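You operate a simulated robot arm through the tools that you are given. There is no shell and no other tool.

Carry out the task below with a simulated robot arm. There is one attempt and no reset: what you move stays moved.

JOB
Wind to the faulty label and stand its flag on the white block.
Fine: bench winder, window lamp on; the chart gives the flag's colour; brake back on LOCK.

It is judged by the outcome, as a careful person would: the job done as asked, and still so three seconds after it is handed in. It fails if anything else is knocked over, pushed out of place, dropped, spilled or broken.

ROBOT AND FRAMES
A 6-joint arm with a fingered hand, fixed in place. Base frame: the origin is on the floor under the middle of its stand, x ahead of it, y to its left, z up. Readings come in mm, degrees, newtons and seconds.
With the tool pointing down near the work surface it reaches from about 160 to 860 mm from the base axis. Its first joint turns from -166.0 to 166.0 degrees. Payload 5 kg.
The tool frame sits at the grasp point between the pads (the TCP): z along the fingers, y along the line on which they close. The tips reach 36 mm beyond it. The gripper opens to 120 mm; its body begins 42 mm behind the TCP. The gripper is a hand of 4 fingers: y runs from the thumb to the fingers, the wrist lies at [-19, -123, -211] in the tool frame, and closing takes about 1.5 s.
Orientation is that of the tool frame in the base frame, as a unit quaternion [w, x, y, z]. With the fingers straight down and the wrist toward the robot, the tool's x, y and z point along [0, 1, 0], [1, 0, 0] and [0, 0, -1] of the base frame.

CONTROLS
- The arm moves only by the tool nudge_tool. Its argument "motion" is a list of rows, each an object (a shift or turn left out is 0, a gripper value left out holds the last) with "grip": the finger opening in m, from 0 to 0.12; "travel": the shift along the tool's x, y, z in m, a list of three; "turn": the turn, a rotation vector about the tool's x, y, z in degrees, a list of three. In form: [{"grip": grip, "travel": [dx, dy, dz], "turn": [rx, ry, rz]}, ...]. A call has 1 to 20 rows; each row shifts and turns the commanded pose from where the row before left it, along the tool's axes as they then stand. Rows are played at 5 a second. More than 50 mm and 8.6 degrees between two rows, or a gripper value outside its range, and nothing of the call is played. Where a pose cannot be reached the arm comes as near as it can. A force on the tool above 60 N (or 10 N above the force at the start of the call, whichever is more), or a blocked arm, ends the call early, and 0.2 s more pass. The fingers move at their own pace (about 45 mm/s each) and stop on an object; they squeeze with about 24 N. The grip force told is the motor's: it shows also when the fingers shut on nothing. Time passes only in rows, and 0.2 s behind the last, so rows that do not move let the fingers close. The reply holds the time, the measured pose of the TCP, the force on the tool along the base axes, the opening and the grip force, in the units named above and with some noise, with the torque about the TCP (base axes, N m) and any sound that the robot's microphone picked up.
- Cameras (640 x 400 px; columns grow to the right, rows downward): "scene" is fixed at [397.1, -499.7, 1527.2]; the picture's right is [0.98, -0.18, 0.00], its down [-0.07, -0.38, -0.92] and it looks along [0.16, 0.91, -0.39] (base axes); focal length 334 px, centre (320, 200). "wrist" rides on the gripper at [73, -101, -142] in the tool frame; the picture's right is [-0.79, 0.29, -0.54], its down [-0.56, -0.70, 0.44] and it looks along [-0.25, 0.65, 0.71] (tool axes); focal length 280 px, centre (320, 200). There is no depth. A picture from a camera that has moved, and an enlarged one, comes with that camera's place and axes in the base frame and with its lens.
- camera(camera): a new picture of that camera. The clock stands still meanwhile.
- lift_body(by): slides the trunk up (or, below 0, down) by that many mm; the arm rides with it, the base frame stays. It gives what a move gives, with no picture.
- set_grasp(shape): the hand has 4 fingers and takes this shape, open, in about a second: jaw (thumb against the fingers, like two jaws); tri (thumb and two fingers); tip (a fingertip pinch); poke (one finger out to press); point (the index stretched); flat (the hand flat); cup (the hand cupped); fist (a fist). The gripper value then closes the fingers along that shape, each until it touches; the sizes above hold for jaw. It gives what a move gives, with no picture.
- enlarge(camera, box): a new picture of the part [left, top, right, bottom] of that camera's present view, enlarged. The clock stands still meanwhile.
- sign_off(): hands the job in; it is judged then, once.

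Nothing tells you positions but the pictures and the camera data. Unless the task says otherwise, let go and move clear before handing in.

The tools are called by a JSON object that holds its "method" and its "body". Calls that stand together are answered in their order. nudge_tool: Moves the arm, as the interface text tells. Its arguments: {"type":"object","properties":{"motion":{"type":"array"}},"required":["motion"]} The other tools are called the same way: lift_body (by) moves the trunk up or down; set_grasp (shape) gives the hand a shape; camera (camera) takes a picture; enlarge (camera, box) takes an enlarged picture of a part of a camera's view; sign_off () hands the job in.

At the start:

```text
t: 0.0
tcp_pos: [473.0, 535.4, 1299.6]
ee_rot: [0.0, 0.707, 0.707, 0.0]
force: [-0.7, 0.3, 0.6]
ft_torque: [0.0, 0.01, 0.01]
finger_gap: 119.5
grasp_force: 0.1
shape: jaw
trunk travel left (down, up): [-801.0, 39.0]
```

scene: 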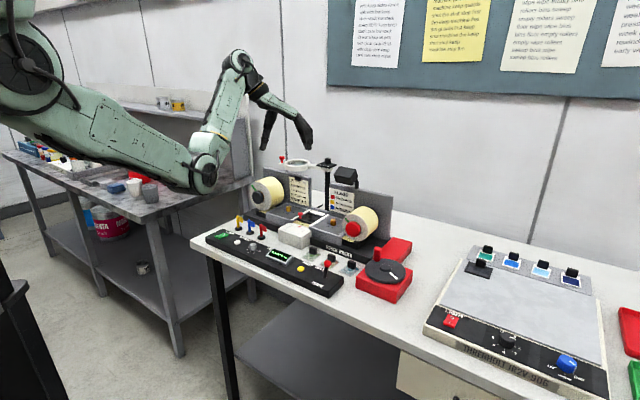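
wrist: 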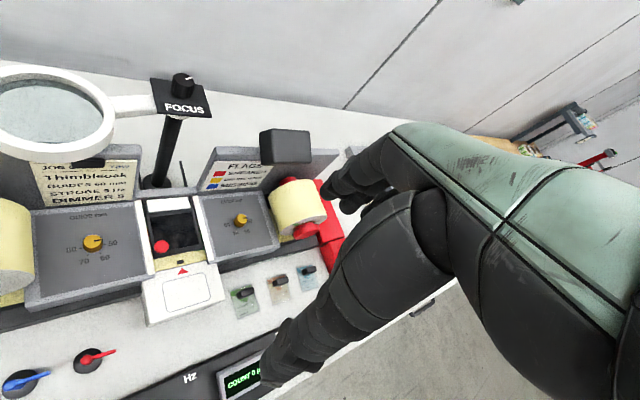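

I see a bench with a label winder (rolls, magnifier, lamp, control strip, flags) and another panel on the right. I'll enlarge several parts to read the controls before moving.

{"method": "enlarge", "body": {"camera": "scene", "box": [200, 140, 420, 300]}}

{"method": "enlarge", "body": {"camera": "wrist", "box": [0, 50, 350, 270]}}

{"method": "enlarge", "body": {"camera": "wrist", "box": [0, 240, 320, 400]}}

{"method": "enlarge", "body": {"camera": "scene", "box": [400, 220, 640, 400]}}

{"method": "enlarge", "body": {"camera": "scene", "box": [320, 0, 640, 100]}}

```text
2.50 times, centred on (310, 220) of scene
camera zoom: at [397.1, -499.7, 1527.2], right [0.98, -0.18, 0.0], down [-0.07, -0.38, -0.92], along [0.16, 0.91, -0.39], focal length 834 px, centre (345, 150)
```

zoom: 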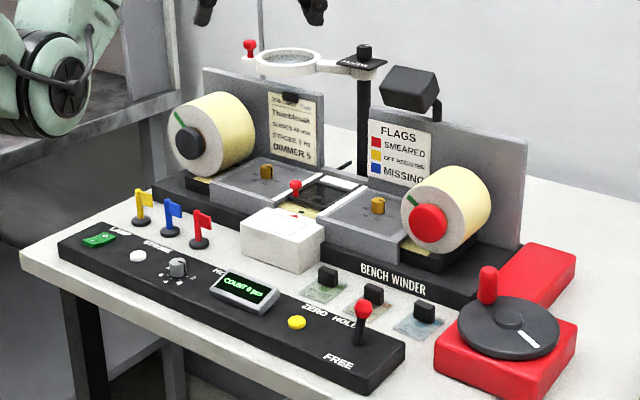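

```text
1.82 times, centred on (175, 160) of wrist
camera zoom: at [372.4, 608.4, 1443.2], right [0.29, -0.79, 0.54], down [-0.7, -0.56, -0.44], along [0.65, -0.25, -0.71], focal length 510 px, centre (584, 273)
```

zoom: 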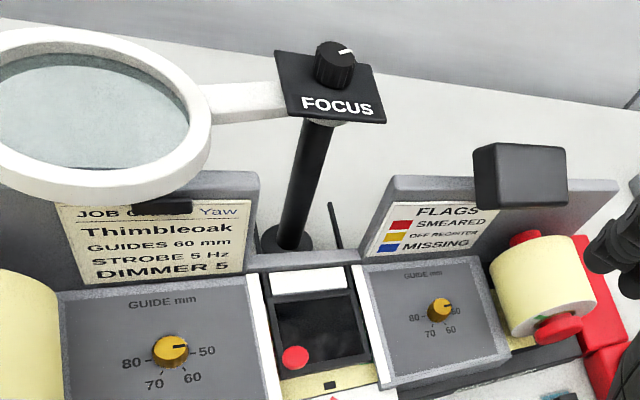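

```text
2.00 times, centred on (160, 320) of wrist
camera zoom: at [372.4, 608.4, 1443.2], right [0.29, -0.79, 0.54], down [-0.7, -0.56, -0.44], along [0.65, -0.25, -0.71], focal length 561 px, centre (640, -40)
```

zoom: 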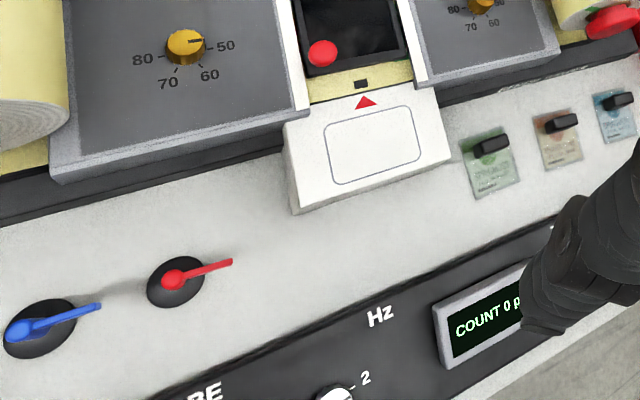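

```text
2.22 times, centred on (520, 310) of scene
camera zoom: at [397.1, -499.7, 1527.2], right [0.98, -0.18, 0.0], down [-0.07, -0.38, -0.92], along [0.16, 0.91, -0.39], focal length 741 px, centre (-124, -44)
```

zoom: 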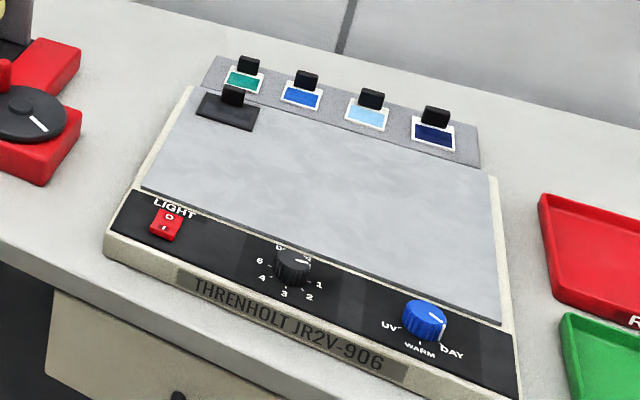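

```text
2.00 times, centred on (480, 50) of scene
camera zoom: at [397.1, -499.7, 1527.2], right [0.98, -0.18, 0.0], down [-0.07, -0.38, -0.92], along [0.16, 0.91, -0.39], focal length 667 px, centre (0, 500)
```

zoom: 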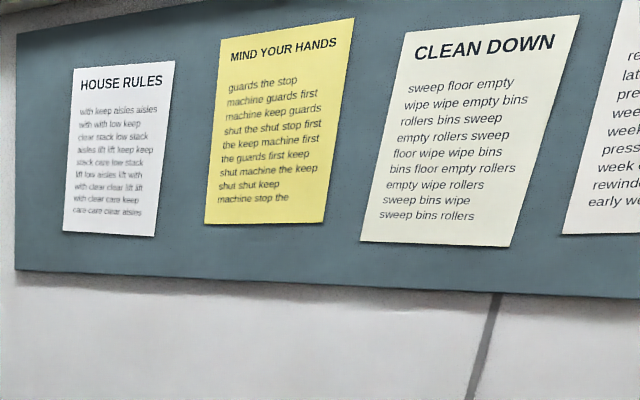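

The winder's panel has a green lamp rocker, a strobe knob, a count display, a yellow zero button and a red lever; the window sits behind the white block. I'll zoom in more to read legends.

{"method": "enlarge", "body": {"camera": "scene", "box": [200, 215, 290, 275]}}

{"method": "enlarge", "body": {"camera": "scene", "box": [270, 235, 360, 300]}}

{"method": "enlarge", "body": {"camera": "scene", "box": [270, 180, 350, 250]}}

{"method": "enlarge", "body": {"camera": "scene", "box": [340, 220, 420, 310]}}

{"method": "enlarge", "body": {"camera": "scene", "box": [245, 145, 320, 200]}}

{"method": "enlarge", "body": {"camera": "wrist", "box": [130, 180, 250, 270]}}

```text
6.67 times, centred on (245, 245) of scene
camera zoom: at [397.1, -499.7, 1527.2], right [0.98, -0.18, 0.0], down [-0.07, -0.38, -0.92], along [0.16, 0.91, -0.39], focal length 2223 px, centre (820, -100)
```

zoom: 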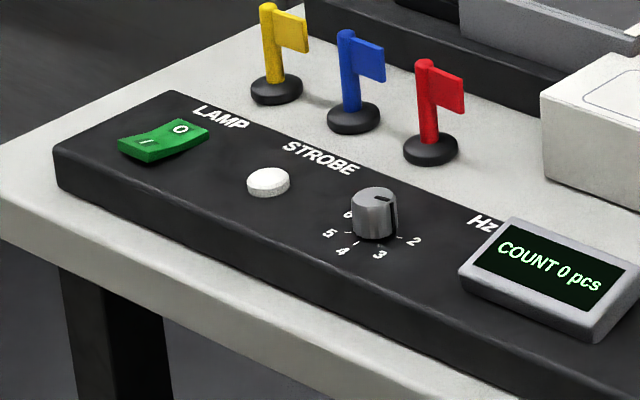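

```text
6.15 times, centred on (315, 268) of scene
camera zoom: at [397.1, -499.7, 1527.2], right [0.98, -0.18, 0.0], down [-0.07, -0.38, -0.92], along [0.16, 0.91, -0.39], focal length 2052 px, centre (351, -215)
```

zoom: 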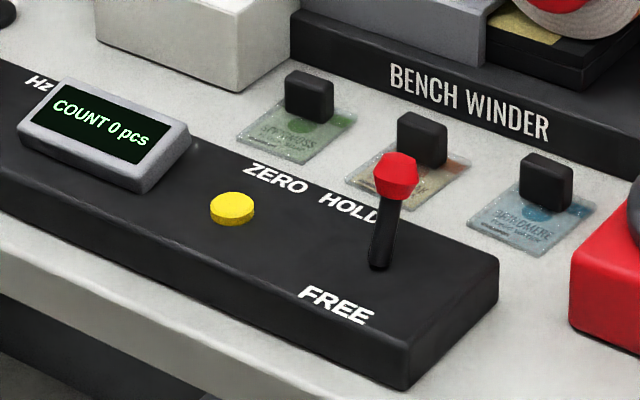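

```text
5.71 times, centred on (310, 215) of scene
camera zoom: at [397.1, -499.7, 1527.2], right [0.98, -0.18, 0.0], down [-0.07, -0.38, -0.92], along [0.16, 0.91, -0.39], focal length 1906 px, centre (377, 114)
```

zoom: 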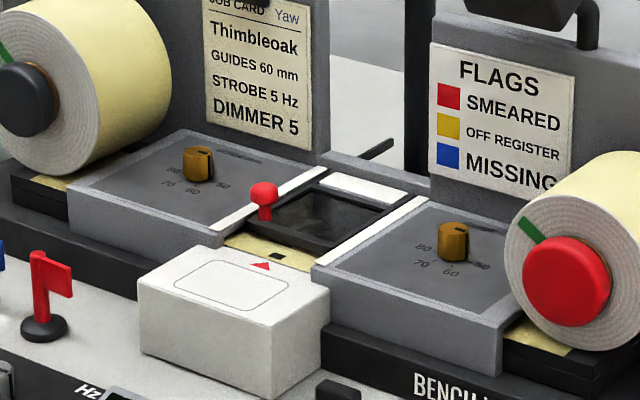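

```text
4.44 times, centred on (380, 265) of scene
camera zoom: at [397.1, -499.7, 1527.2], right [0.98, -0.18, 0.0], down [-0.07, -0.38, -0.92], along [0.16, 0.91, -0.39], focal length 1482 px, centre (53, -89)
```

zoom: 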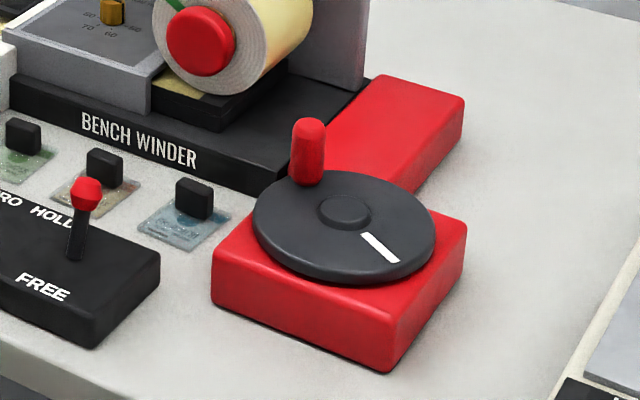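

```text
7.27 times, centred on (282, 172) of scene
camera zoom: at [397.1, -499.7, 1527.2], right [0.98, -0.18, 0.0], down [-0.07, -0.38, -0.92], along [0.16, 0.91, -0.39], focal length 2425 px, centre (593, 400)
```

zoom: 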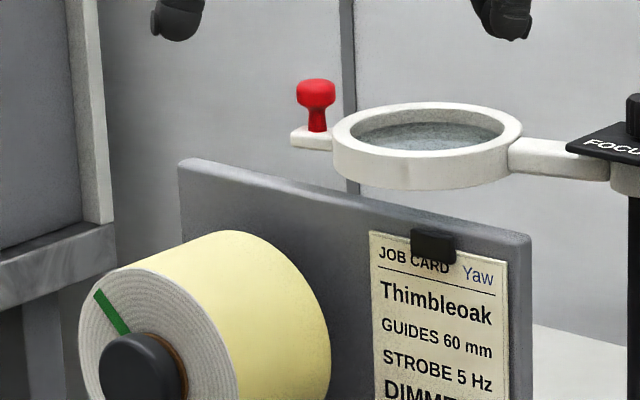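

```text
4.44 times, centred on (190, 225) of wrist
camera zoom: at [372.4, 608.4, 1443.2], right [0.29, -0.79, 0.54], down [-0.7, -0.56, -0.44], along [0.65, -0.25, -0.71], focal length 1246 px, centre (898, 89)
```

zoom: 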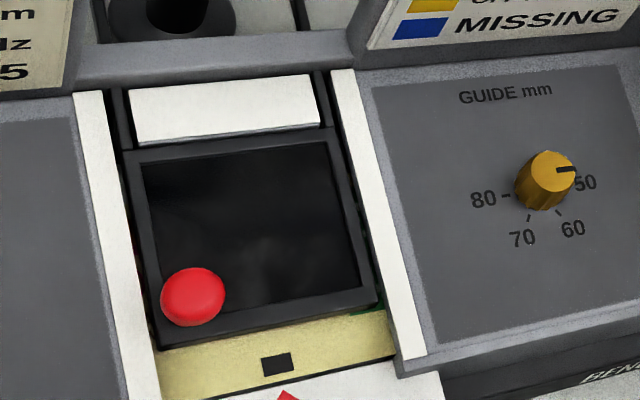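

The table runs at 45° to the base axes, with the winder facing the robot; the window and white block are near (515, 600, 960). I'll turn the hand to face the table squarely and back off a bit to get a better look at the panel.

{"method": "nudge_tool", "body": {"motion": [{"turn": [0, 0, -7.5]}, {"turn": [0, 0, -7.5]}, {"turn": [0, 0, -7.5]}, {"turn": [0, 0, -7.5]}, {"turn": [0, 0, -7.5]}, {"turn": [0, 0, -7.5]}, {"travel": [-0.011, -0.04, 0]}, {"travel": [-0.011, -0.04, 0]}, {"travel": [-0.011, -0.04, 0]}, {"travel": [-0.011, -0.033, 0]}, {}]}}

{"method": "camera", "body": {"camera": "wrist"}}

{"method": "camera", "body": {"camera": "scene"}}

```text
t: 2.4
tcp_pos: [418.5, 423.3, 1252.9]
ee_rot: [0.001, 0.383, 0.924, 0.001]
force: [-0.3, 0.3, -0.2]
ft_torque: [-0.05, 0.02, 0.01]
finger_gap: 119.9
grasp_force: 0.1
shape: jaw
out of reach, approached as far as the arm can: row 8, 9, 10
trunk travel left (down, up): [-801.0, 39.0]
```

```text
taken
camera wrist: at [295.9, 402.8, 1394.0], right [0.76, -0.36, 0.54], down [-0.1, -0.89, -0.45], along [0.64, 0.29, -0.71], focal length 280 px, centre (320, 200)
```

wrist: 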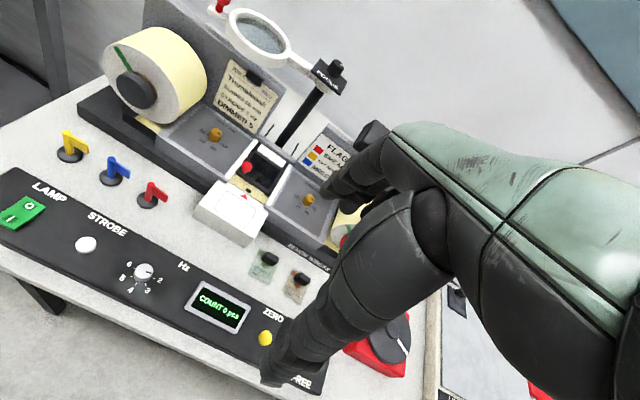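

```text
taken
```

scene: 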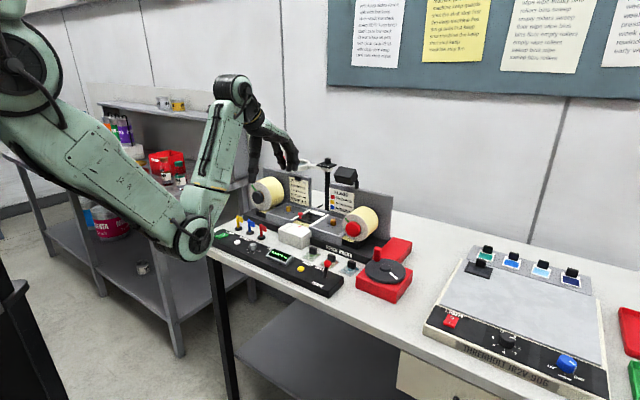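

The view is better now: lamp rocker, white button, strobe knob, count display, zero button, and lever are in a row from left to right, with the flags behind them. Zooming in on the details.

{"method": "enlarge", "body": {"camera": "wrist", "box": [0, 120, 180, 260]}}

{"method": "enlarge", "body": {"camera": "wrist", "box": [180, 110, 360, 250]}}

{"method": "enlarge", "body": {"camera": "wrist", "box": [90, 230, 330, 400]}}

{"method": "enlarge", "body": {"camera": "scene", "box": [310, 240, 360, 300]}}

```text
2.86 times, centred on (90, 190) of wrist
camera zoom: at [295.9, 402.8, 1394.0], right [0.76, -0.36, 0.54], down [-0.1, -0.89, -0.45], along [0.64, 0.29, -0.71], focal length 801 px, centre (977, 229)
```

zoom: 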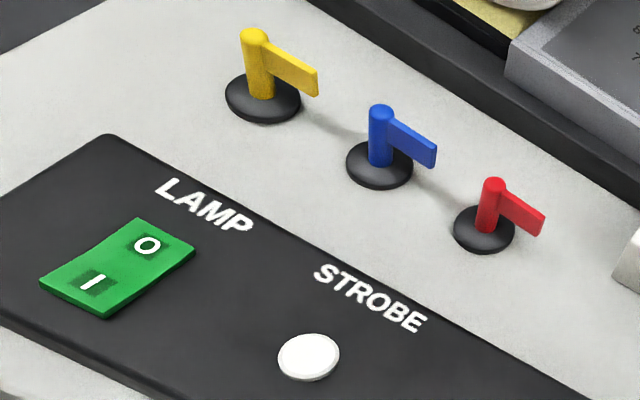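

```text
2.86 times, centred on (270, 180) of wrist
camera zoom: at [295.9, 402.8, 1394.0], right [0.76, -0.36, 0.54], down [-0.1, -0.89, -0.45], along [0.64, 0.29, -0.71], focal length 801 px, centre (463, 257)
```

zoom: 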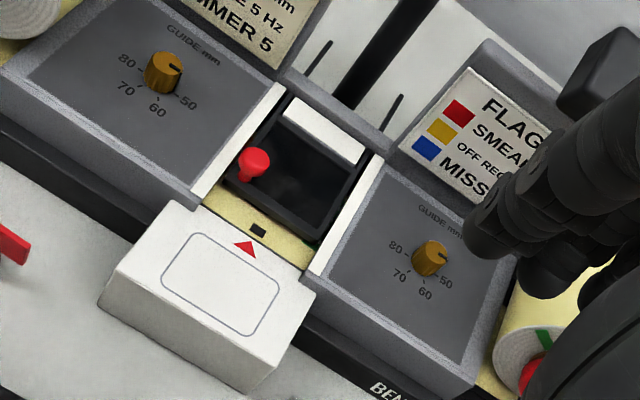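

```text
2.35 times, centred on (210, 315) of wrist
camera zoom: at [295.9, 402.8, 1394.0], right [0.76, -0.36, 0.54], down [-0.1, -0.89, -0.45], along [0.64, 0.29, -0.71], focal length 660 px, centre (579, -71)
```

zoom: 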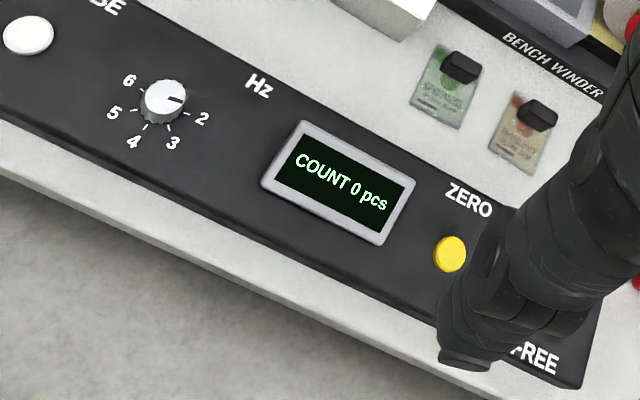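

```text
6.67 times, centred on (335, 270) of scene
camera zoom: at [397.1, -499.7, 1527.2], right [0.98, -0.18, 0.0], down [-0.07, -0.38, -0.92], along [0.16, 0.91, -0.39], focal length 2223 px, centre (220, -267)
```

zoom: 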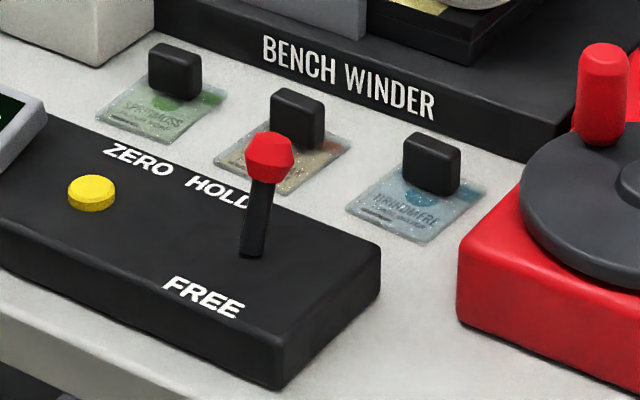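

The brake lever sits at HOLD, count reads 0, and the rocker's "I" end is the front one, near u≈594 mm out from the base. I'll form the poke shape here, high above everything, to see where the fingertip ends up.

{"method": "set_grasp", "body": {"shape": "poke"}}

{"method": "camera", "body": {"camera": "wrist"}}

{"method": "enlarge", "body": {"camera": "scene", "box": [200, 60, 330, 190]}}

```text
t: 3.3
tcp_pos: [417.9, 423.4, 1253.6]
ee_rot: [0.001, 0.382, 0.924, 0.002]
force: [0.1, 0.2, -0.9]
ft_torque: [0.0, 0.01, 0.02]
finger_gap: 0.1
grasp_force: 0.0
shape: poke
trunk travel left (down, up): [-801.0, 39.0]
```

```text
taken
camera wrist: at [295.4, 402.2, 1394.7], right [0.76, -0.36, 0.54], down [-0.1, -0.89, -0.45], along [0.64, 0.29, -0.71], focal length 280 px, centre (320, 200)
```

wrist: 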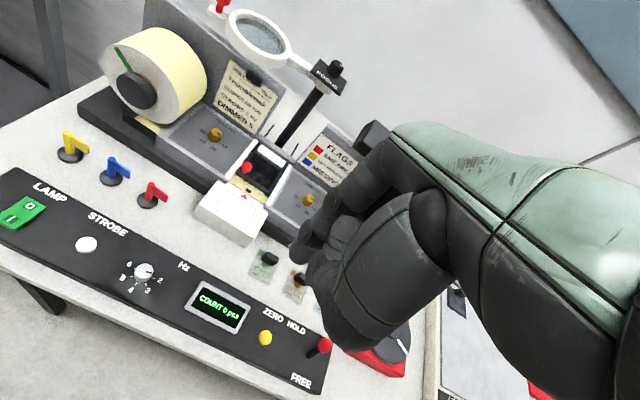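

```text
3.08 times, centred on (265, 125) of scene
camera zoom: at [397.1, -499.7, 1527.2], right [0.98, -0.18, 0.0], down [-0.07, -0.38, -0.92], along [0.16, 0.91, -0.39], focal length 1026 px, centre (489, 431)
```

zoom: 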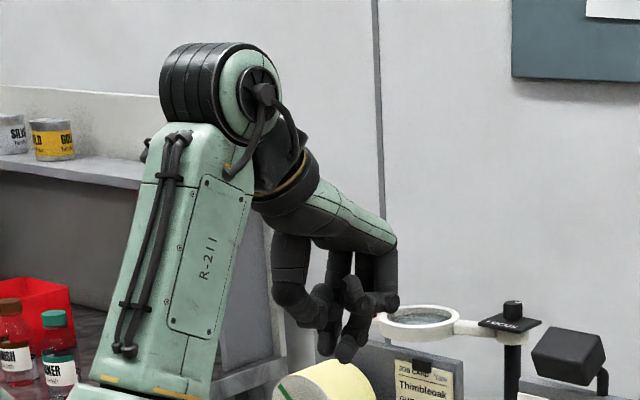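

The fingers are curled with one extended; I need a closer look at which finger sticks out and where its tip lies.

{"method": "enlarge", "body": {"camera": "scene", "box": [245, 130, 295, 190]}}

{"method": "enlarge", "body": {"camera": "wrist", "box": [260, 130, 460, 390]}}

```text
6.67 times, centred on (270, 160) of scene
camera zoom: at [397.1, -499.7, 1527.2], right [0.98, -0.18, 0.0], down [-0.07, -0.38, -0.92], along [0.16, 0.91, -0.39], focal length 2223 px, centre (653, 467)
```

zoom: 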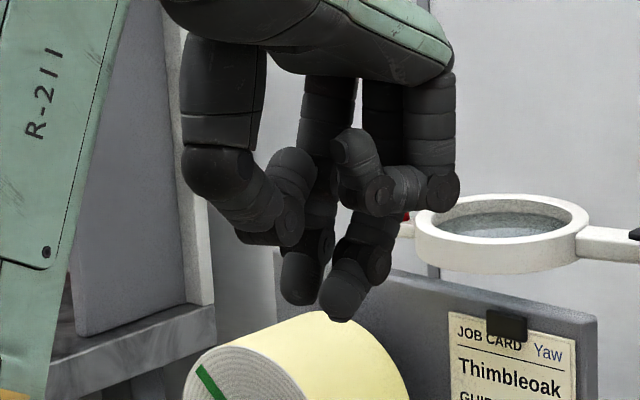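

```text
1.54 times, centred on (360, 260) of wrist
camera zoom: at [295.4, 402.2, 1394.7], right [0.76, -0.36, 0.54], down [-0.1, -0.89, -0.45], along [0.64, 0.29, -0.71], focal length 431 px, centre (258, 108)
```

zoom: 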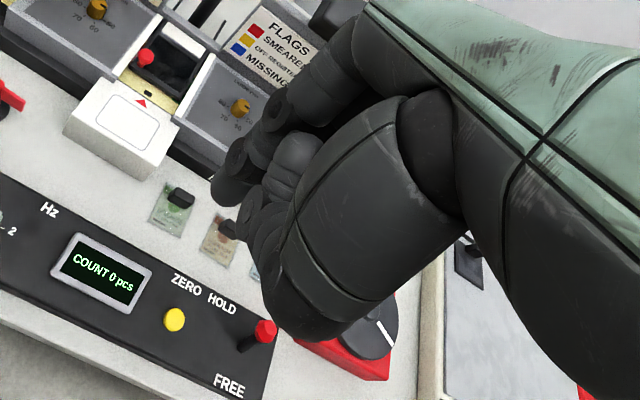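

Two fingers hang low in the poke shape, which is ambiguous; I'll check how the point shape looks for comparison.

{"method": "set_grasp", "body": {"shape": "point"}}

{"method": "enlarge", "body": {"camera": "scene", "box": [235, 120, 305, 200]}}

{"method": "camera", "body": {"camera": "wrist"}}

```text
t: 4.2
tcp_pos: [417.9, 422.7, 1252.3]
ee_rot: [0.001, 0.382, 0.924, 0.001]
force: [0.1, 0.7, 0.2]
ft_torque: [-0.01, 0.01, -0.01]
finger_gap: 0.0
grasp_force: 0.2
shape: point
trunk travel left (down, up): [-801.0, 39.0]
```

```text
5.00 times, centred on (270, 160) of scene
camera zoom: at [397.1, -499.7, 1527.2], right [0.98, -0.18, 0.0], down [-0.07, -0.38, -0.92], along [0.16, 0.91, -0.39], focal length 1668 px, centre (570, 400)
```

zoom: 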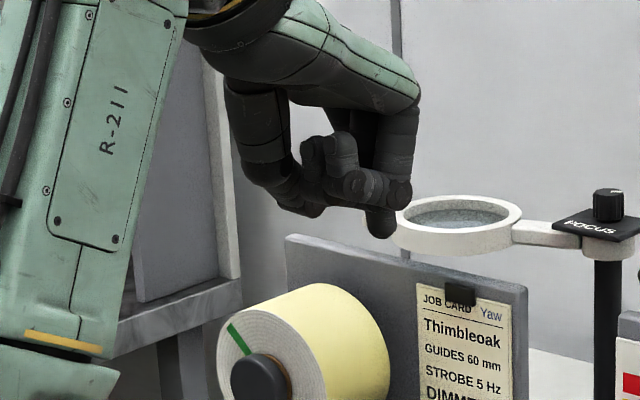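

```text
taken
camera wrist: at [295.6, 402.5, 1394.5], right [0.76, -0.36, 0.54], down [-0.1, -0.89, -0.45], along [0.64, 0.29, -0.71], focal length 280 px, centre (320, 200)
```

wrist: 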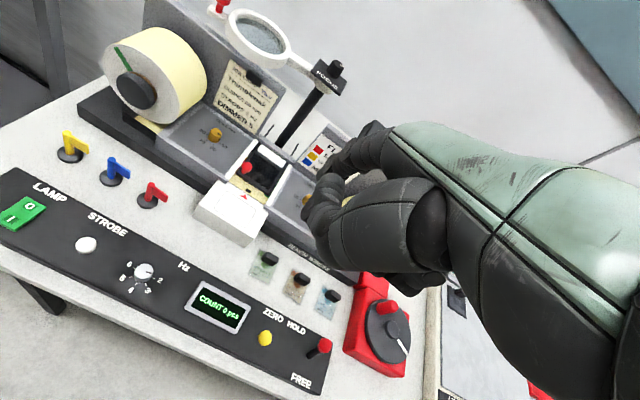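

The pointing finger shows a single clear tip, but I want to compare the poke shape once it has fully settled. I'll set it again with a pause.

{"method": "set_grasp", "body": {"shape": "poke"}}

{"method": "nudge_tool", "body": {"motion": [{}, {}, {}, {}, {}, {}]}}

{"method": "enlarge", "body": {"camera": "scene", "box": [245, 130, 295, 190]}}

```text
t: 5.1
tcp_pos: [418.8, 424.3, 1252.8]
ee_rot: [0.001, 0.383, 0.924, 0.001]
force: [-0.3, 0.9, -0.2]
ft_torque: [-0.01, 0.01, -0.04]
finger_gap: 0.2
grasp_force: 0.1
shape: poke
trunk travel left (down, up): [-801.0, 39.0]
```

```text
t: 6.5
tcp_pos: [417.4, 423.1, 1252.9]
ee_rot: [0.001, 0.383, 0.924, 0.002]
force: [-0.5, -0.4, -0.5]
ft_torque: [0.02, -0.01, 0.01]
finger_gap: 0.0
grasp_force: 0.0
shape: poke
trunk travel left (down, up): [-801.0, 39.0]
```

```text
6.67 times, centred on (270, 160) of scene
camera zoom: at [397.1, -499.7, 1527.2], right [0.98, -0.18, 0.0], down [-0.07, -0.38, -0.92], along [0.16, 0.91, -0.39], focal length 2223 px, centre (653, 467)
```

zoom: 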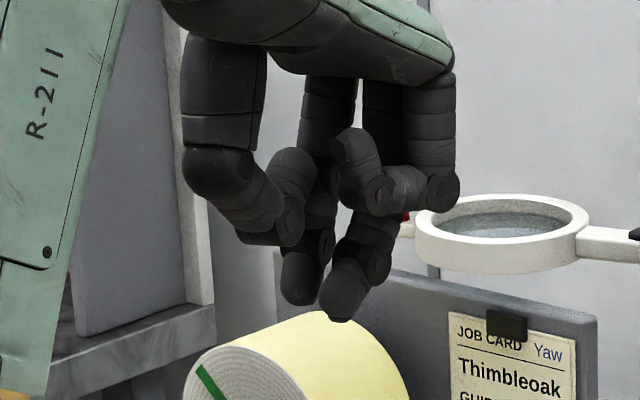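

In poke, two fingertips hang side by side near the tool axis; the point shape gives a single tip further forward. I'll return to point and locate its tip precisely in both cameras.

{"method": "set_grasp", "body": {"shape": "point"}}

{"method": "nudge_tool", "body": {"motion": [{}, {}, {}]}}

{"method": "enlarge", "body": {"camera": "scene", "box": [250, 130, 300, 180]}}

{"method": "enlarge", "body": {"camera": "wrist", "box": [280, 100, 480, 320]}}

```text
t: 7.4
tcp_pos: [418.2, 423.6, 1252.5]
ee_rot: [0.001, 0.383, 0.924, 0.001]
force: [0.4, -0.6, 0.2]
ft_torque: [0.02, -0.02, -0.01]
finger_gap: 0.1
grasp_force: 0.0
shape: point
trunk travel left (down, up): [-801.0, 39.0]
```

```text
t: 8.2
tcp_pos: [418.3, 423.0, 1252.6]
ee_rot: [0.001, 0.382, 0.924, 0.001]
force: [0.0, 0.0, 0.1]
ft_torque: [0.03, -0.01, -0.02]
finger_gap: 0.0
grasp_force: 0.1
shape: point
trunk travel left (down, up): [-801.0, 39.0]
```

```text
8.00 times, centred on (275, 155) of scene
camera zoom: at [397.1, -499.7, 1527.2], right [0.98, -0.18, 0.0], down [-0.07, -0.38, -0.92], along [0.16, 0.91, -0.39], focal length 2668 px, centre (680, 560)
```

zoom: 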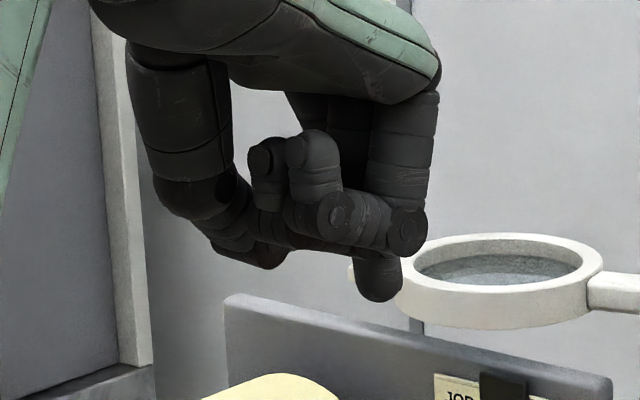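

```text
1.82 times, centred on (380, 210) of wrist
camera zoom: at [295.6, 402.5, 1394.5], right [0.76, -0.36, 0.54], down [-0.1, -0.89, -0.45], along [0.64, 0.29, -0.71], focal length 510 px, centre (211, 182)
```

zoom: 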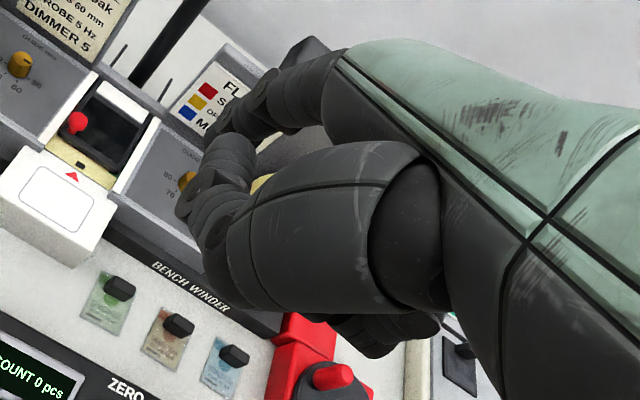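

The point shape's tip is harder to pin down, while both poke tips are well located just below the tool axis, and the rocker is wide enough (~30 mm) for both. I'll switch to poke and move high over to the lamp rocker, then look again.

{"method": "set_grasp", "body": {"shape": "poke"}}

{"method": "nudge_tool", "body": {"motion": [{"travel": [0.0455, -0.001, 0]}, {"travel": [0.0455, -0.001, 0]}, {"travel": [0.0455, -0.001, 0]}, {"travel": [0.0455, -0.001, 0]}, {"travel": [0.0455, -0.001, 0]}, {"travel": [0.0455, 0, 0]}, {"travel": [0, 0, 0.05]}, {"travel": [0, 0, 0.05]}, {"travel": [0, 0, 0.05]}, {}, {}]}}

{"method": "camera", "body": {"camera": "wrist"}}

{"method": "camera", "body": {"camera": "scene"}}

```text
t: 9.1
tcp_pos: [418.7, 423.6, 1252.4]
ee_rot: [0.001, 0.383, 0.924, 0.001]
force: [0.8, 0.5, 0.1]
ft_torque: [-0.03, 0.01, 0.03]
finger_gap: 0.0
grasp_force: 0.1
shape: poke
trunk travel left (down, up): [-801.0, 39.0]
```

```text
t: 11.5
tcp_pos: [223.6, 612.8, 1103.8]
ee_rot: [0.0, 0.383, 0.924, 0.0]
force: [-0.4, 1.3, -0.7]
ft_torque: [0.01, 0.0, 0.03]
finger_gap: 0.0
grasp_force: 0.0
shape: poke
trunk travel left (down, up): [-801.0, 39.0]
```

```text
taken
camera wrist: at [101.0, 592.2, 1245.6], right [0.76, -0.35, 0.54], down [-0.1, -0.89, -0.44], along [0.64, 0.28, -0.71], focal length 280 px, centre (320, 200)
```

wrist: 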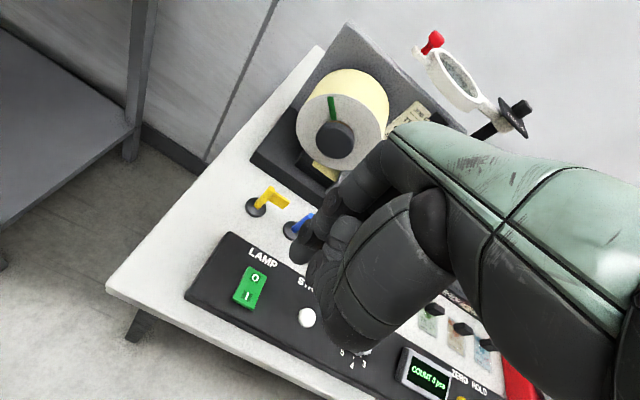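

```text
taken
```

scene: 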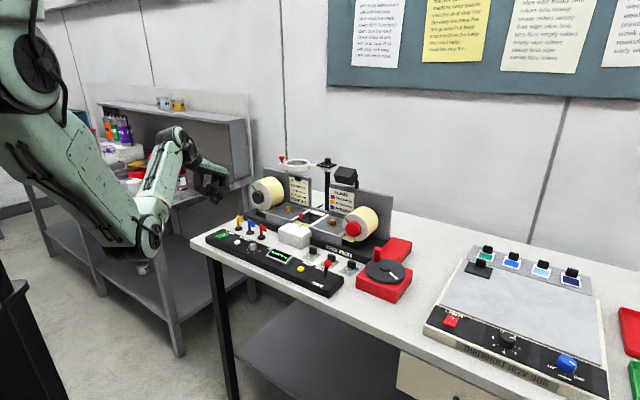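

The rocker's "I" end is almost straight beneath the fingertips. I'll descend to just above it and check.

{"method": "nudge_tool", "body": {"motion": [{"travel": [0, -0.002, 0.04]}, {"travel": [0, 0, 0.04]}, {"travel": [0, 0, 0.03]}, {}]}}

{"method": "enlarge", "body": {"camera": "wrist", "box": [180, 180, 400, 400]}}

{"method": "enlarge", "body": {"camera": "scene", "box": [190, 190, 260, 260]}}

```text
t: 12.5
tcp_pos: [221.4, 612.5, 993.5]
ee_rot: [0.0, 0.383, 0.924, 0.0]
force: [0.2, -0.3, 0.3]
ft_torque: [0.01, 0.02, -0.01]
finger_gap: 0.0
grasp_force: 0.1
shape: poke
trunk travel left (down, up): [-801.0, 39.0]
```

```text
1.82 times, centred on (290, 290) of wrist
camera zoom: at [98.3, 591.5, 1135.0], right [0.76, -0.35, 0.54], down [-0.1, -0.89, -0.44], along [0.64, 0.28, -0.71], focal length 510 px, centre (374, 36)
```

zoom: 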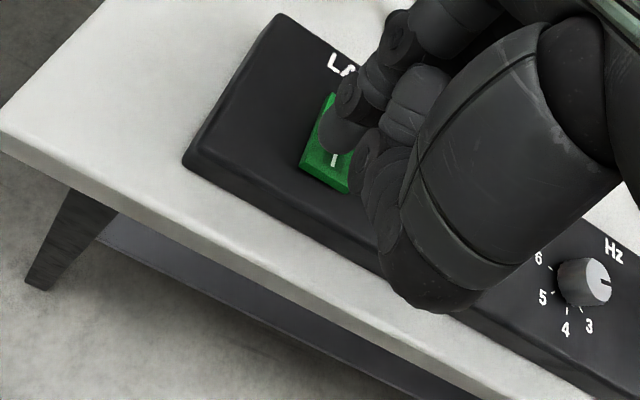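

```text
5.71 times, centred on (225, 225) of scene
camera zoom: at [397.1, -499.7, 1527.2], right [0.98, -0.18, 0.0], down [-0.07, -0.38, -0.92], along [0.16, 0.91, -0.39], focal length 1906 px, centre (863, 57)
```

zoom: 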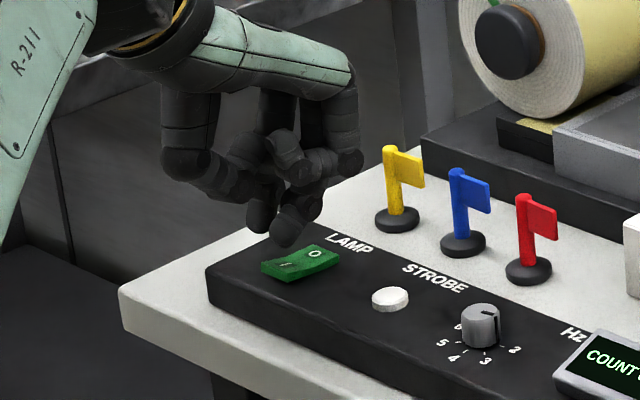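

The tips are right over the "I" half and about 15–20 mm above it. I'll press down in small steps.

{"method": "nudge_tool", "body": {"motion": [{"travel": [0, 0, 0.008]}, {"travel": [0, 0, 0.004]}, {"travel": [0, 0, 0.003]}, {"travel": [0, 0, 0.002]}, {"travel": [0, 0, 0.002]}]}}

{"method": "enlarge", "body": {"camera": "scene", "box": [200, 205, 250, 255]}}

```text
t: 13.7
tcp_pos: [221.1, 611.8, 973.5]
ee_rot: [0.0, 0.383, 0.924, 0.0]
force: [-0.3, 0.0, 1.3]
ft_torque: [-0.01, 0.0, 0.01]
finger_gap: 0.0
grasp_force: 0.0
shape: poke
trunk travel left (down, up): [-801.0, 39.0]
```

```text
8.00 times, centred on (225, 230) of scene
camera zoom: at [397.1, -499.7, 1527.2], right [0.98, -0.18, 0.0], down [-0.07, -0.38, -0.92], along [0.16, 0.91, -0.39], focal length 2668 px, centre (1080, -40)
```

zoom: 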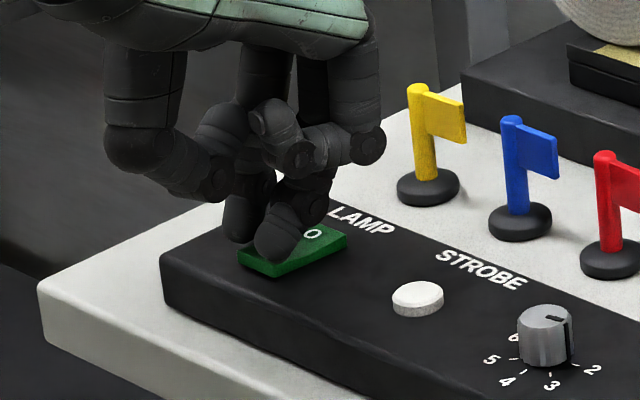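

Touching or nearly touching the rocker's front. Continuing to press in millimetre steps.

{"method": "nudge_tool", "body": {"motion": [{"travel": [0, 0, 0.002]}, {"travel": [0, 0, 0.002]}, {"travel": [0, 0, 0.002]}]}}

{"method": "enlarge", "body": {"camera": "scene", "box": [200, 205, 250, 255]}}

```text
t: 14.5
tcp_pos: [221.4, 612.6, 970.2]
ee_rot: [-0.001, 0.383, 0.924, 0.003]
force: [0.2, -1.5, 14.5]
ft_torque: [-0.02, -0.02, 0.01]
finger_gap: 0.0
grasp_force: 0.1
shape: poke
trunk travel left (down, up): [-801.0, 39.0]
heard: click
```

```text
8.00 times, centred on (225, 230) of scene
camera zoom: at [397.1, -499.7, 1527.2], right [0.98, -0.18, 0.0], down [-0.07, -0.38, -0.92], along [0.16, 0.91, -0.39], focal length 2668 px, centre (1080, -40)
```

zoom: 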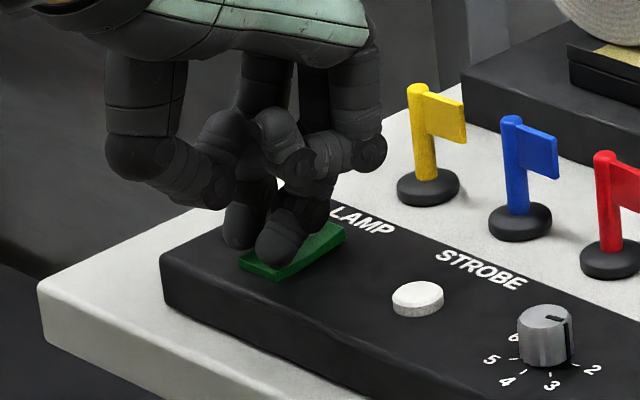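

A click was heard. I'll lift off and check that the rocker and the window lamp changed.

{"method": "nudge_tool", "body": {"motion": [{"travel": [0, 0, -0.02]}, {"travel": [0, 0, -0.05]}, {"travel": [0, 0, -0.05]}, {"travel": [0, 0, -0.04]}, {}]}}

{"method": "enlarge", "body": {"camera": "scene", "box": [200, 205, 250, 255]}}

{"method": "enlarge", "body": {"camera": "scene", "box": [270, 190, 350, 250]}}

```text
t: 15.7
tcp_pos: [222.2, 611.9, 1128.6]
ee_rot: [0.0, 0.383, 0.924, 0.0]
force: [0.1, 0.1, 1.0]
ft_torque: [0.01, 0.04, -0.01]
finger_gap: 0.2
grasp_force: 0.0
shape: poke
trunk travel left (down, up): [-801.0, 39.0]
```

```text
8.00 times, centred on (225, 230) of scene
camera zoom: at [397.1, -499.7, 1527.2], right [0.98, -0.18, 0.0], down [-0.07, -0.38, -0.92], along [0.16, 0.91, -0.39], focal length 2668 px, centre (1080, -40)
```

zoom: 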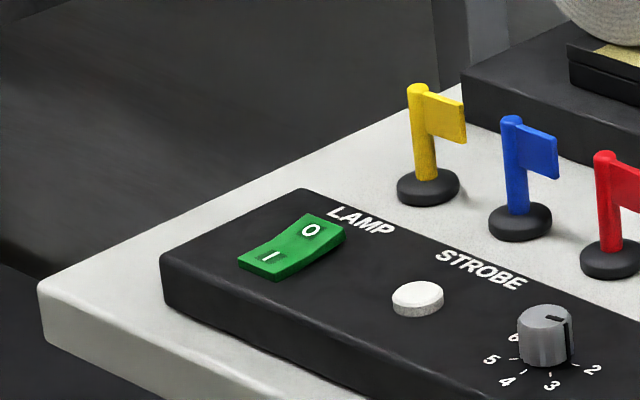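

```text
6.67 times, centred on (310, 220) of scene
camera zoom: at [397.1, -499.7, 1527.2], right [0.98, -0.18, 0.0], down [-0.07, -0.38, -0.92], along [0.16, 0.91, -0.39], focal length 2223 px, centre (387, 67)
```

zoom: 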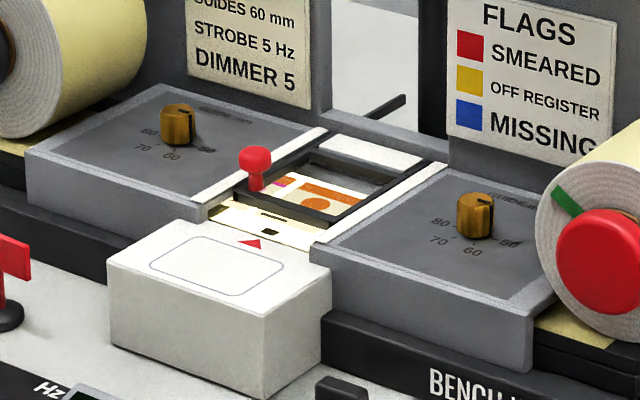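

The rocker now sits with "I" down and the window is lit. Next I travel high across to the brake lever (ball near u≈629, v≈174, z≈970), pausing to look through the wrist camera at the label window along the way.

{"method": "nudge_tool", "body": {"motion": [{"travel": [-0.045, 0, 0]}, {"travel": [-0.045, 0, 0]}, {"travel": [-0.045, 0, 0]}, {"travel": [-0.045, 0, 0]}, {"travel": [-0.045, 0, 0]}, {"travel": [-0.045, 0, 0]}, {"travel": [-0.04, 0, 0]}, {}]}}

{"method": "camera", "body": {"camera": "wrist"}}

```text
t: 17.5
tcp_pos: [441.2, 393.8, 1127.9]
ee_rot: [-0.001, 0.382, 0.924, 0.001]
force: [-0.8, -0.4, 0.5]
ft_torque: [-0.01, -0.01, -0.01]
finger_gap: 0.0
grasp_force: 0.1
shape: poke
trunk travel left (down, up): [-801.0, 39.0]
```

```text
taken
camera wrist: at [318.6, 373.2, 1270.2], right [0.76, -0.35, 0.54], down [-0.1, -0.89, -0.44], along [0.64, 0.28, -0.71], focal length 280 px, centre (320, 200)
```

wrist: 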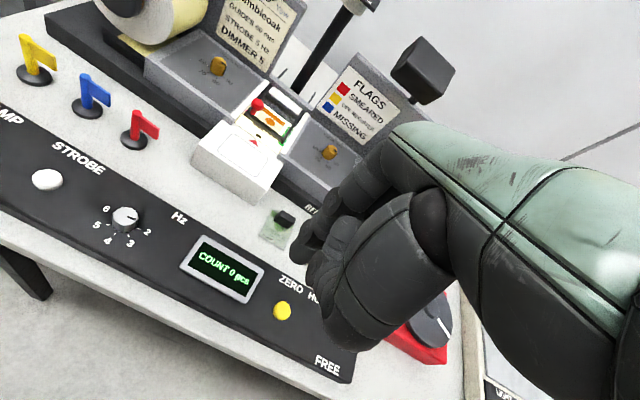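

{"method": "enlarge", "body": {"camera": "wrist", "box": [220, 70, 320, 160]}}

{"method": "nudge_tool", "body": {"motion": [{"travel": [-0.04, 0.014, 0]}, {"travel": [-0.04, 0.02, 0]}, {"travel": [-0.04, 0.02, 0]}, {"travel": [-0.02, 0.01, 0]}, {}]}}

{"method": "camera", "body": {"camera": "wrist"}}

{"method": "enlarge", "body": {"camera": "scene", "box": [300, 190, 400, 300]}}

```text
4.44 times, centred on (270, 115) of wrist
camera zoom: at [318.6, 373.2, 1270.2], right [0.76, -0.35, 0.54], down [-0.1, -0.89, -0.44], along [0.64, 0.28, -0.71], focal length 1246 px, centre (542, 578)
```

zoom: 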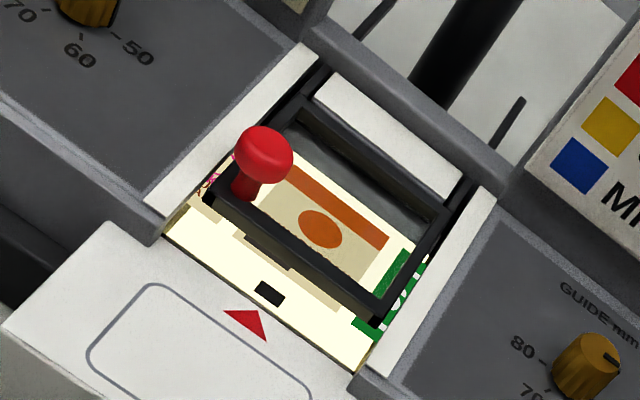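

```text
t: 18.7
tcp_pos: [583.8, 339.3, 1127.3]
ee_rot: [0.0, 0.383, 0.924, 0.0]
force: [-0.4, -0.3, -0.6]
ft_torque: [-0.03, 0.0, 0.03]
finger_gap: 0.0
grasp_force: 0.1
shape: poke
trunk travel left (down, up): [-801.0, 39.0]
```

```text
taken
camera wrist: at [461.4, 317.7, 1269.0], right [0.76, -0.35, 0.54], down [-0.1, -0.89, -0.44], along [0.64, 0.28, -0.71], focal length 280 px, centre (320, 200)
```

wrist: 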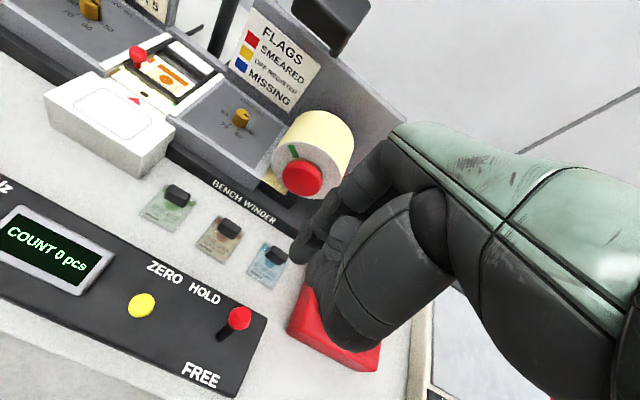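

```text
3.64 times, centred on (350, 245) of scene
camera zoom: at [397.1, -499.7, 1527.2], right [0.98, -0.18, 0.0], down [-0.07, -0.38, -0.92], along [0.16, 0.91, -0.39], focal length 1213 px, centre (211, 36)
```

zoom: 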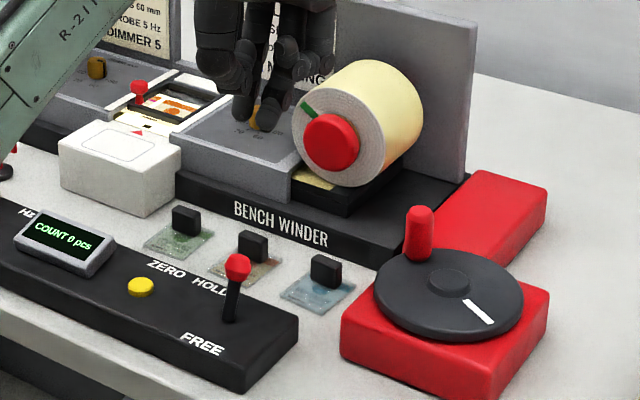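

I see the brake lever's ball at about (u 629, v 174, z 970) leaning to HOLD, away from the robot. I'll lower the fingertips behind it, then draw it towards the robot to FREE.

{"method": "nudge_tool", "body": {"motion": [{"travel": [-0.001, 0.012, 0]}, {"travel": [0, 0, 0.045]}, {"travel": [0, 0, 0.045]}, {"travel": [0, 0, 0.04]}, {}]}}

{"method": "enlarge", "body": {"camera": "scene", "box": [300, 220, 380, 300]}}

{"method": "enlarge", "body": {"camera": "wrist", "box": [180, 180, 400, 400]}}

```text
t: 19.9
tcp_pos: [592.0, 344.9, 997.8]
ee_rot: [0.0, 0.383, 0.924, -0.001]
force: [-0.5, -0.2, 0.1]
ft_torque: [0.04, -0.02, 0.03]
finger_gap: 0.0
grasp_force: 0.1
shape: poke
trunk travel left (down, up): [-801.0, 39.0]
```

```text
5.00 times, centred on (340, 260) of scene
camera zoom: at [397.1, -499.7, 1527.2], right [0.98, -0.18, 0.0], down [-0.07, -0.38, -0.92], along [0.16, 0.91, -0.39], focal length 1668 px, centre (220, -100)
```

zoom: 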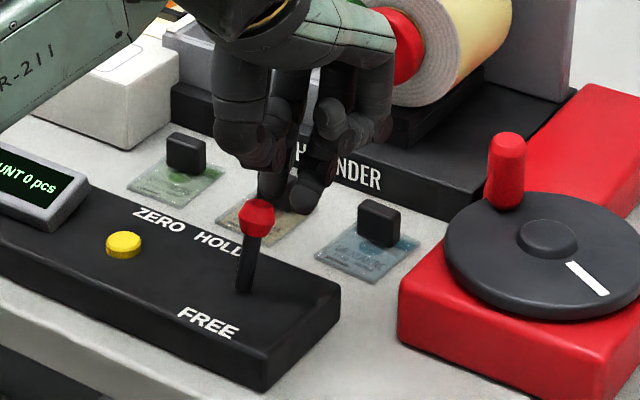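

```text
1.82 times, centred on (290, 290) of wrist
camera zoom: at [470.3, 324.9, 1140.5], right [0.76, -0.35, 0.54], down [-0.1, -0.89, -0.44], along [0.64, 0.28, -0.71], focal length 510 px, centre (374, 36)
```

zoom: 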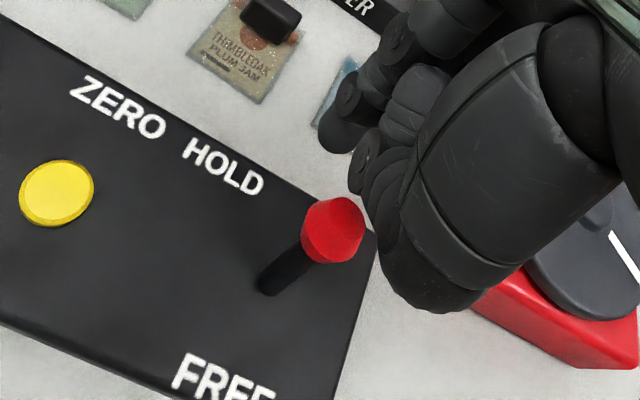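

Fingertips are behind the lever's ball with the thumb above it. Now I draw the lever toward the robot in small steps.

{"method": "nudge_tool", "body": {"motion": [{"travel": [0, -0.006, 0]}, {"travel": [0, -0.006, 0]}, {"travel": [0, -0.006, 0]}, {"travel": [0, -0.006, 0]}, {"travel": [0, -0.005, 0]}, {"travel": [0, -0.005, 0]}]}}

{"method": "enlarge", "body": {"camera": "scene", "box": [300, 220, 380, 300]}}

```text
t: 21.3
tcp_pos: [569.7, 322.6, 996.6]
ee_rot: [0.0, 0.382, 0.924, 0.0]
force: [0.7, -0.6, 0.0]
ft_torque: [0.0, -0.03, -0.02]
finger_gap: 0.0
grasp_force: 0.1
shape: poke
trunk travel left (down, up): [-801.0, 39.0]
```

```text
5.00 times, centred on (340, 260) of scene
camera zoom: at [397.1, -499.7, 1527.2], right [0.98, -0.18, 0.0], down [-0.07, -0.38, -0.92], along [0.16, 0.91, -0.39], focal length 1668 px, centre (220, -100)
```

zoom: 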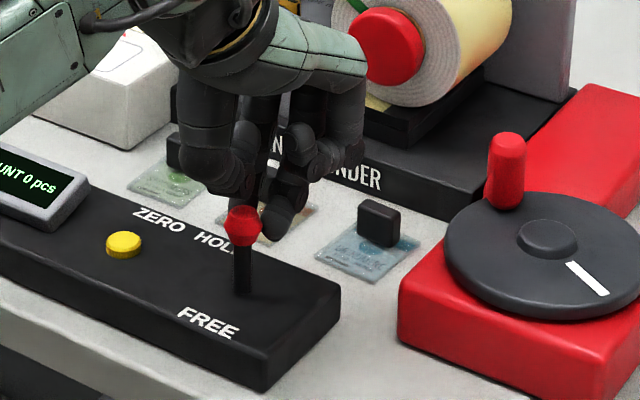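

The lever is moving and is now about upright. Continuing to FREE.

{"method": "nudge_tool", "body": {"motion": [{"travel": [0, -0.005, 0]}, {"travel": [0, -0.005, 0]}, {"travel": [0, -0.005, 0]}, {"travel": [0, -0.004, 0]}, {"travel": [0, -0.003, 0]}]}}

{"method": "enlarge", "body": {"camera": "scene", "box": [300, 220, 380, 300]}}

```text
t: 22.5
tcp_pos: [555.5, 308.3, 998.9]
ee_rot: [0.0, 0.383, 0.924, 0.0]
force: [4.8, 4.0, -0.8]
ft_torque: [0.12, -0.14, 0.04]
finger_gap: 0.0
grasp_force: 0.0
shape: poke
trunk travel left (down, up): [-801.0, 39.0]
```

```text
5.00 times, centred on (340, 260) of scene
camera zoom: at [397.1, -499.7, 1527.2], right [0.98, -0.18, 0.0], down [-0.07, -0.38, -0.92], along [0.16, 0.91, -0.39], focal length 1668 px, centre (220, -100)
```

zoom: 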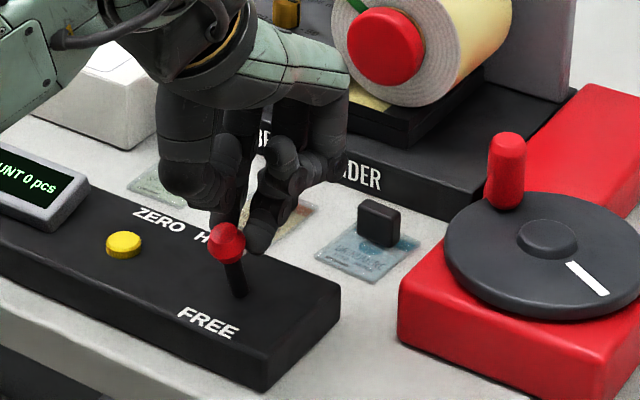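

{"method": "nudge_tool", "body": {"motion": [{"travel": [0, -0.002, 0]}, {"travel": [0, -0.002, 0]}, {"travel": [0, -0.002, 0]}]}}

{"method": "enlarge", "body": {"camera": "scene", "box": [300, 220, 380, 300]}}

```text
t: 23.3
tcp_pos: [554.0, 307.5, 998.5]
ee_rot: [0.001, 0.382, 0.924, 0.001]
force: [20.3, 18.6, 5.0]
ft_torque: [0.47, -0.53, 0.09]
finger_gap: 0.0
grasp_force: 0.0
shape: poke
trunk travel left (down, up): [-801.0, 39.0]
```

```text
5.00 times, centred on (340, 260) of scene
camera zoom: at [397.1, -499.7, 1527.2], right [0.98, -0.18, 0.0], down [-0.07, -0.38, -0.92], along [0.16, 0.91, -0.39], focal length 1668 px, centre (220, -100)
```

zoom: 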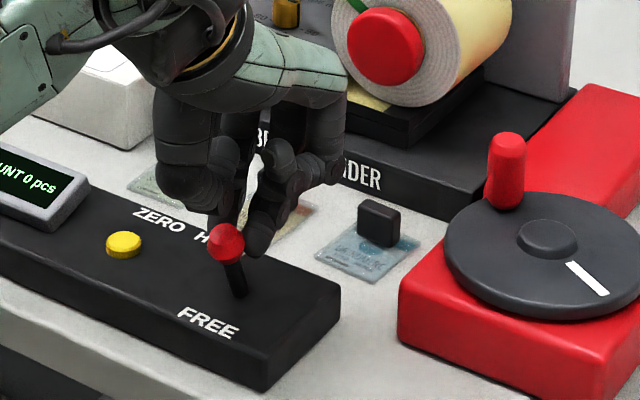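

The lever hit its stop (27 N), at FREE. I'll back the fingers off the ball, raise the hand and check it stays.

{"method": "nudge_tool", "body": {"motion": [{"travel": [0, 0.008, 0]}, {"travel": [0, 0.01, 0]}, {"travel": [0, 0, -0.04]}, {"travel": [0, 0, -0.05]}, {"travel": [0, 0, -0.04]}, {}]}}

{"method": "camera", "body": {"camera": "wrist"}}

{"method": "enlarge", "body": {"camera": "scene", "box": [300, 190, 430, 310]}}

```text
t: 24.7
tcp_pos: [563.0, 316.4, 1128.8]
ee_rot: [-0.001, 0.383, 0.924, -0.001]
force: [0.0, -0.1, -0.5]
ft_torque: [-0.01, -0.02, 0.0]
finger_gap: 0.1
grasp_force: 0.1
shape: poke
trunk travel left (down, up): [-801.0, 39.0]
```

```text
taken
camera wrist: at [440.2, 294.7, 1272.7], right [0.76, -0.35, 0.54], down [-0.1, -0.89, -0.44], along [0.64, 0.28, -0.71], focal length 280 px, centre (320, 200)
```

wrist: 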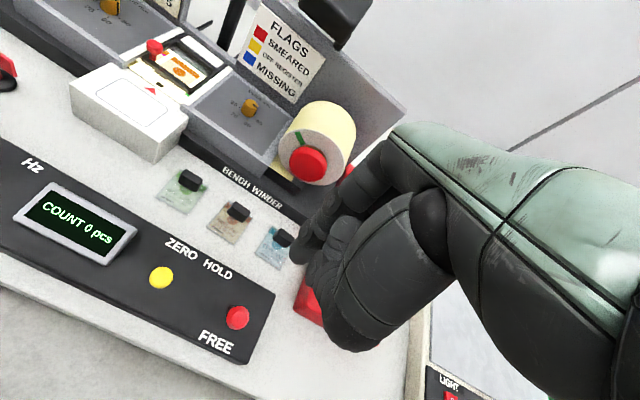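

```text
3.33 times, centred on (365, 250) of scene
camera zoom: at [397.1, -499.7, 1527.2], right [0.98, -0.18, 0.0], down [-0.07, -0.38, -0.92], along [0.16, 0.91, -0.39], focal length 1112 px, centre (170, 33)
```

zoom: 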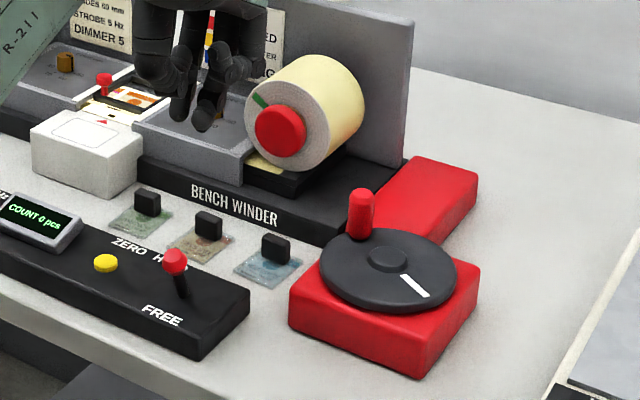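

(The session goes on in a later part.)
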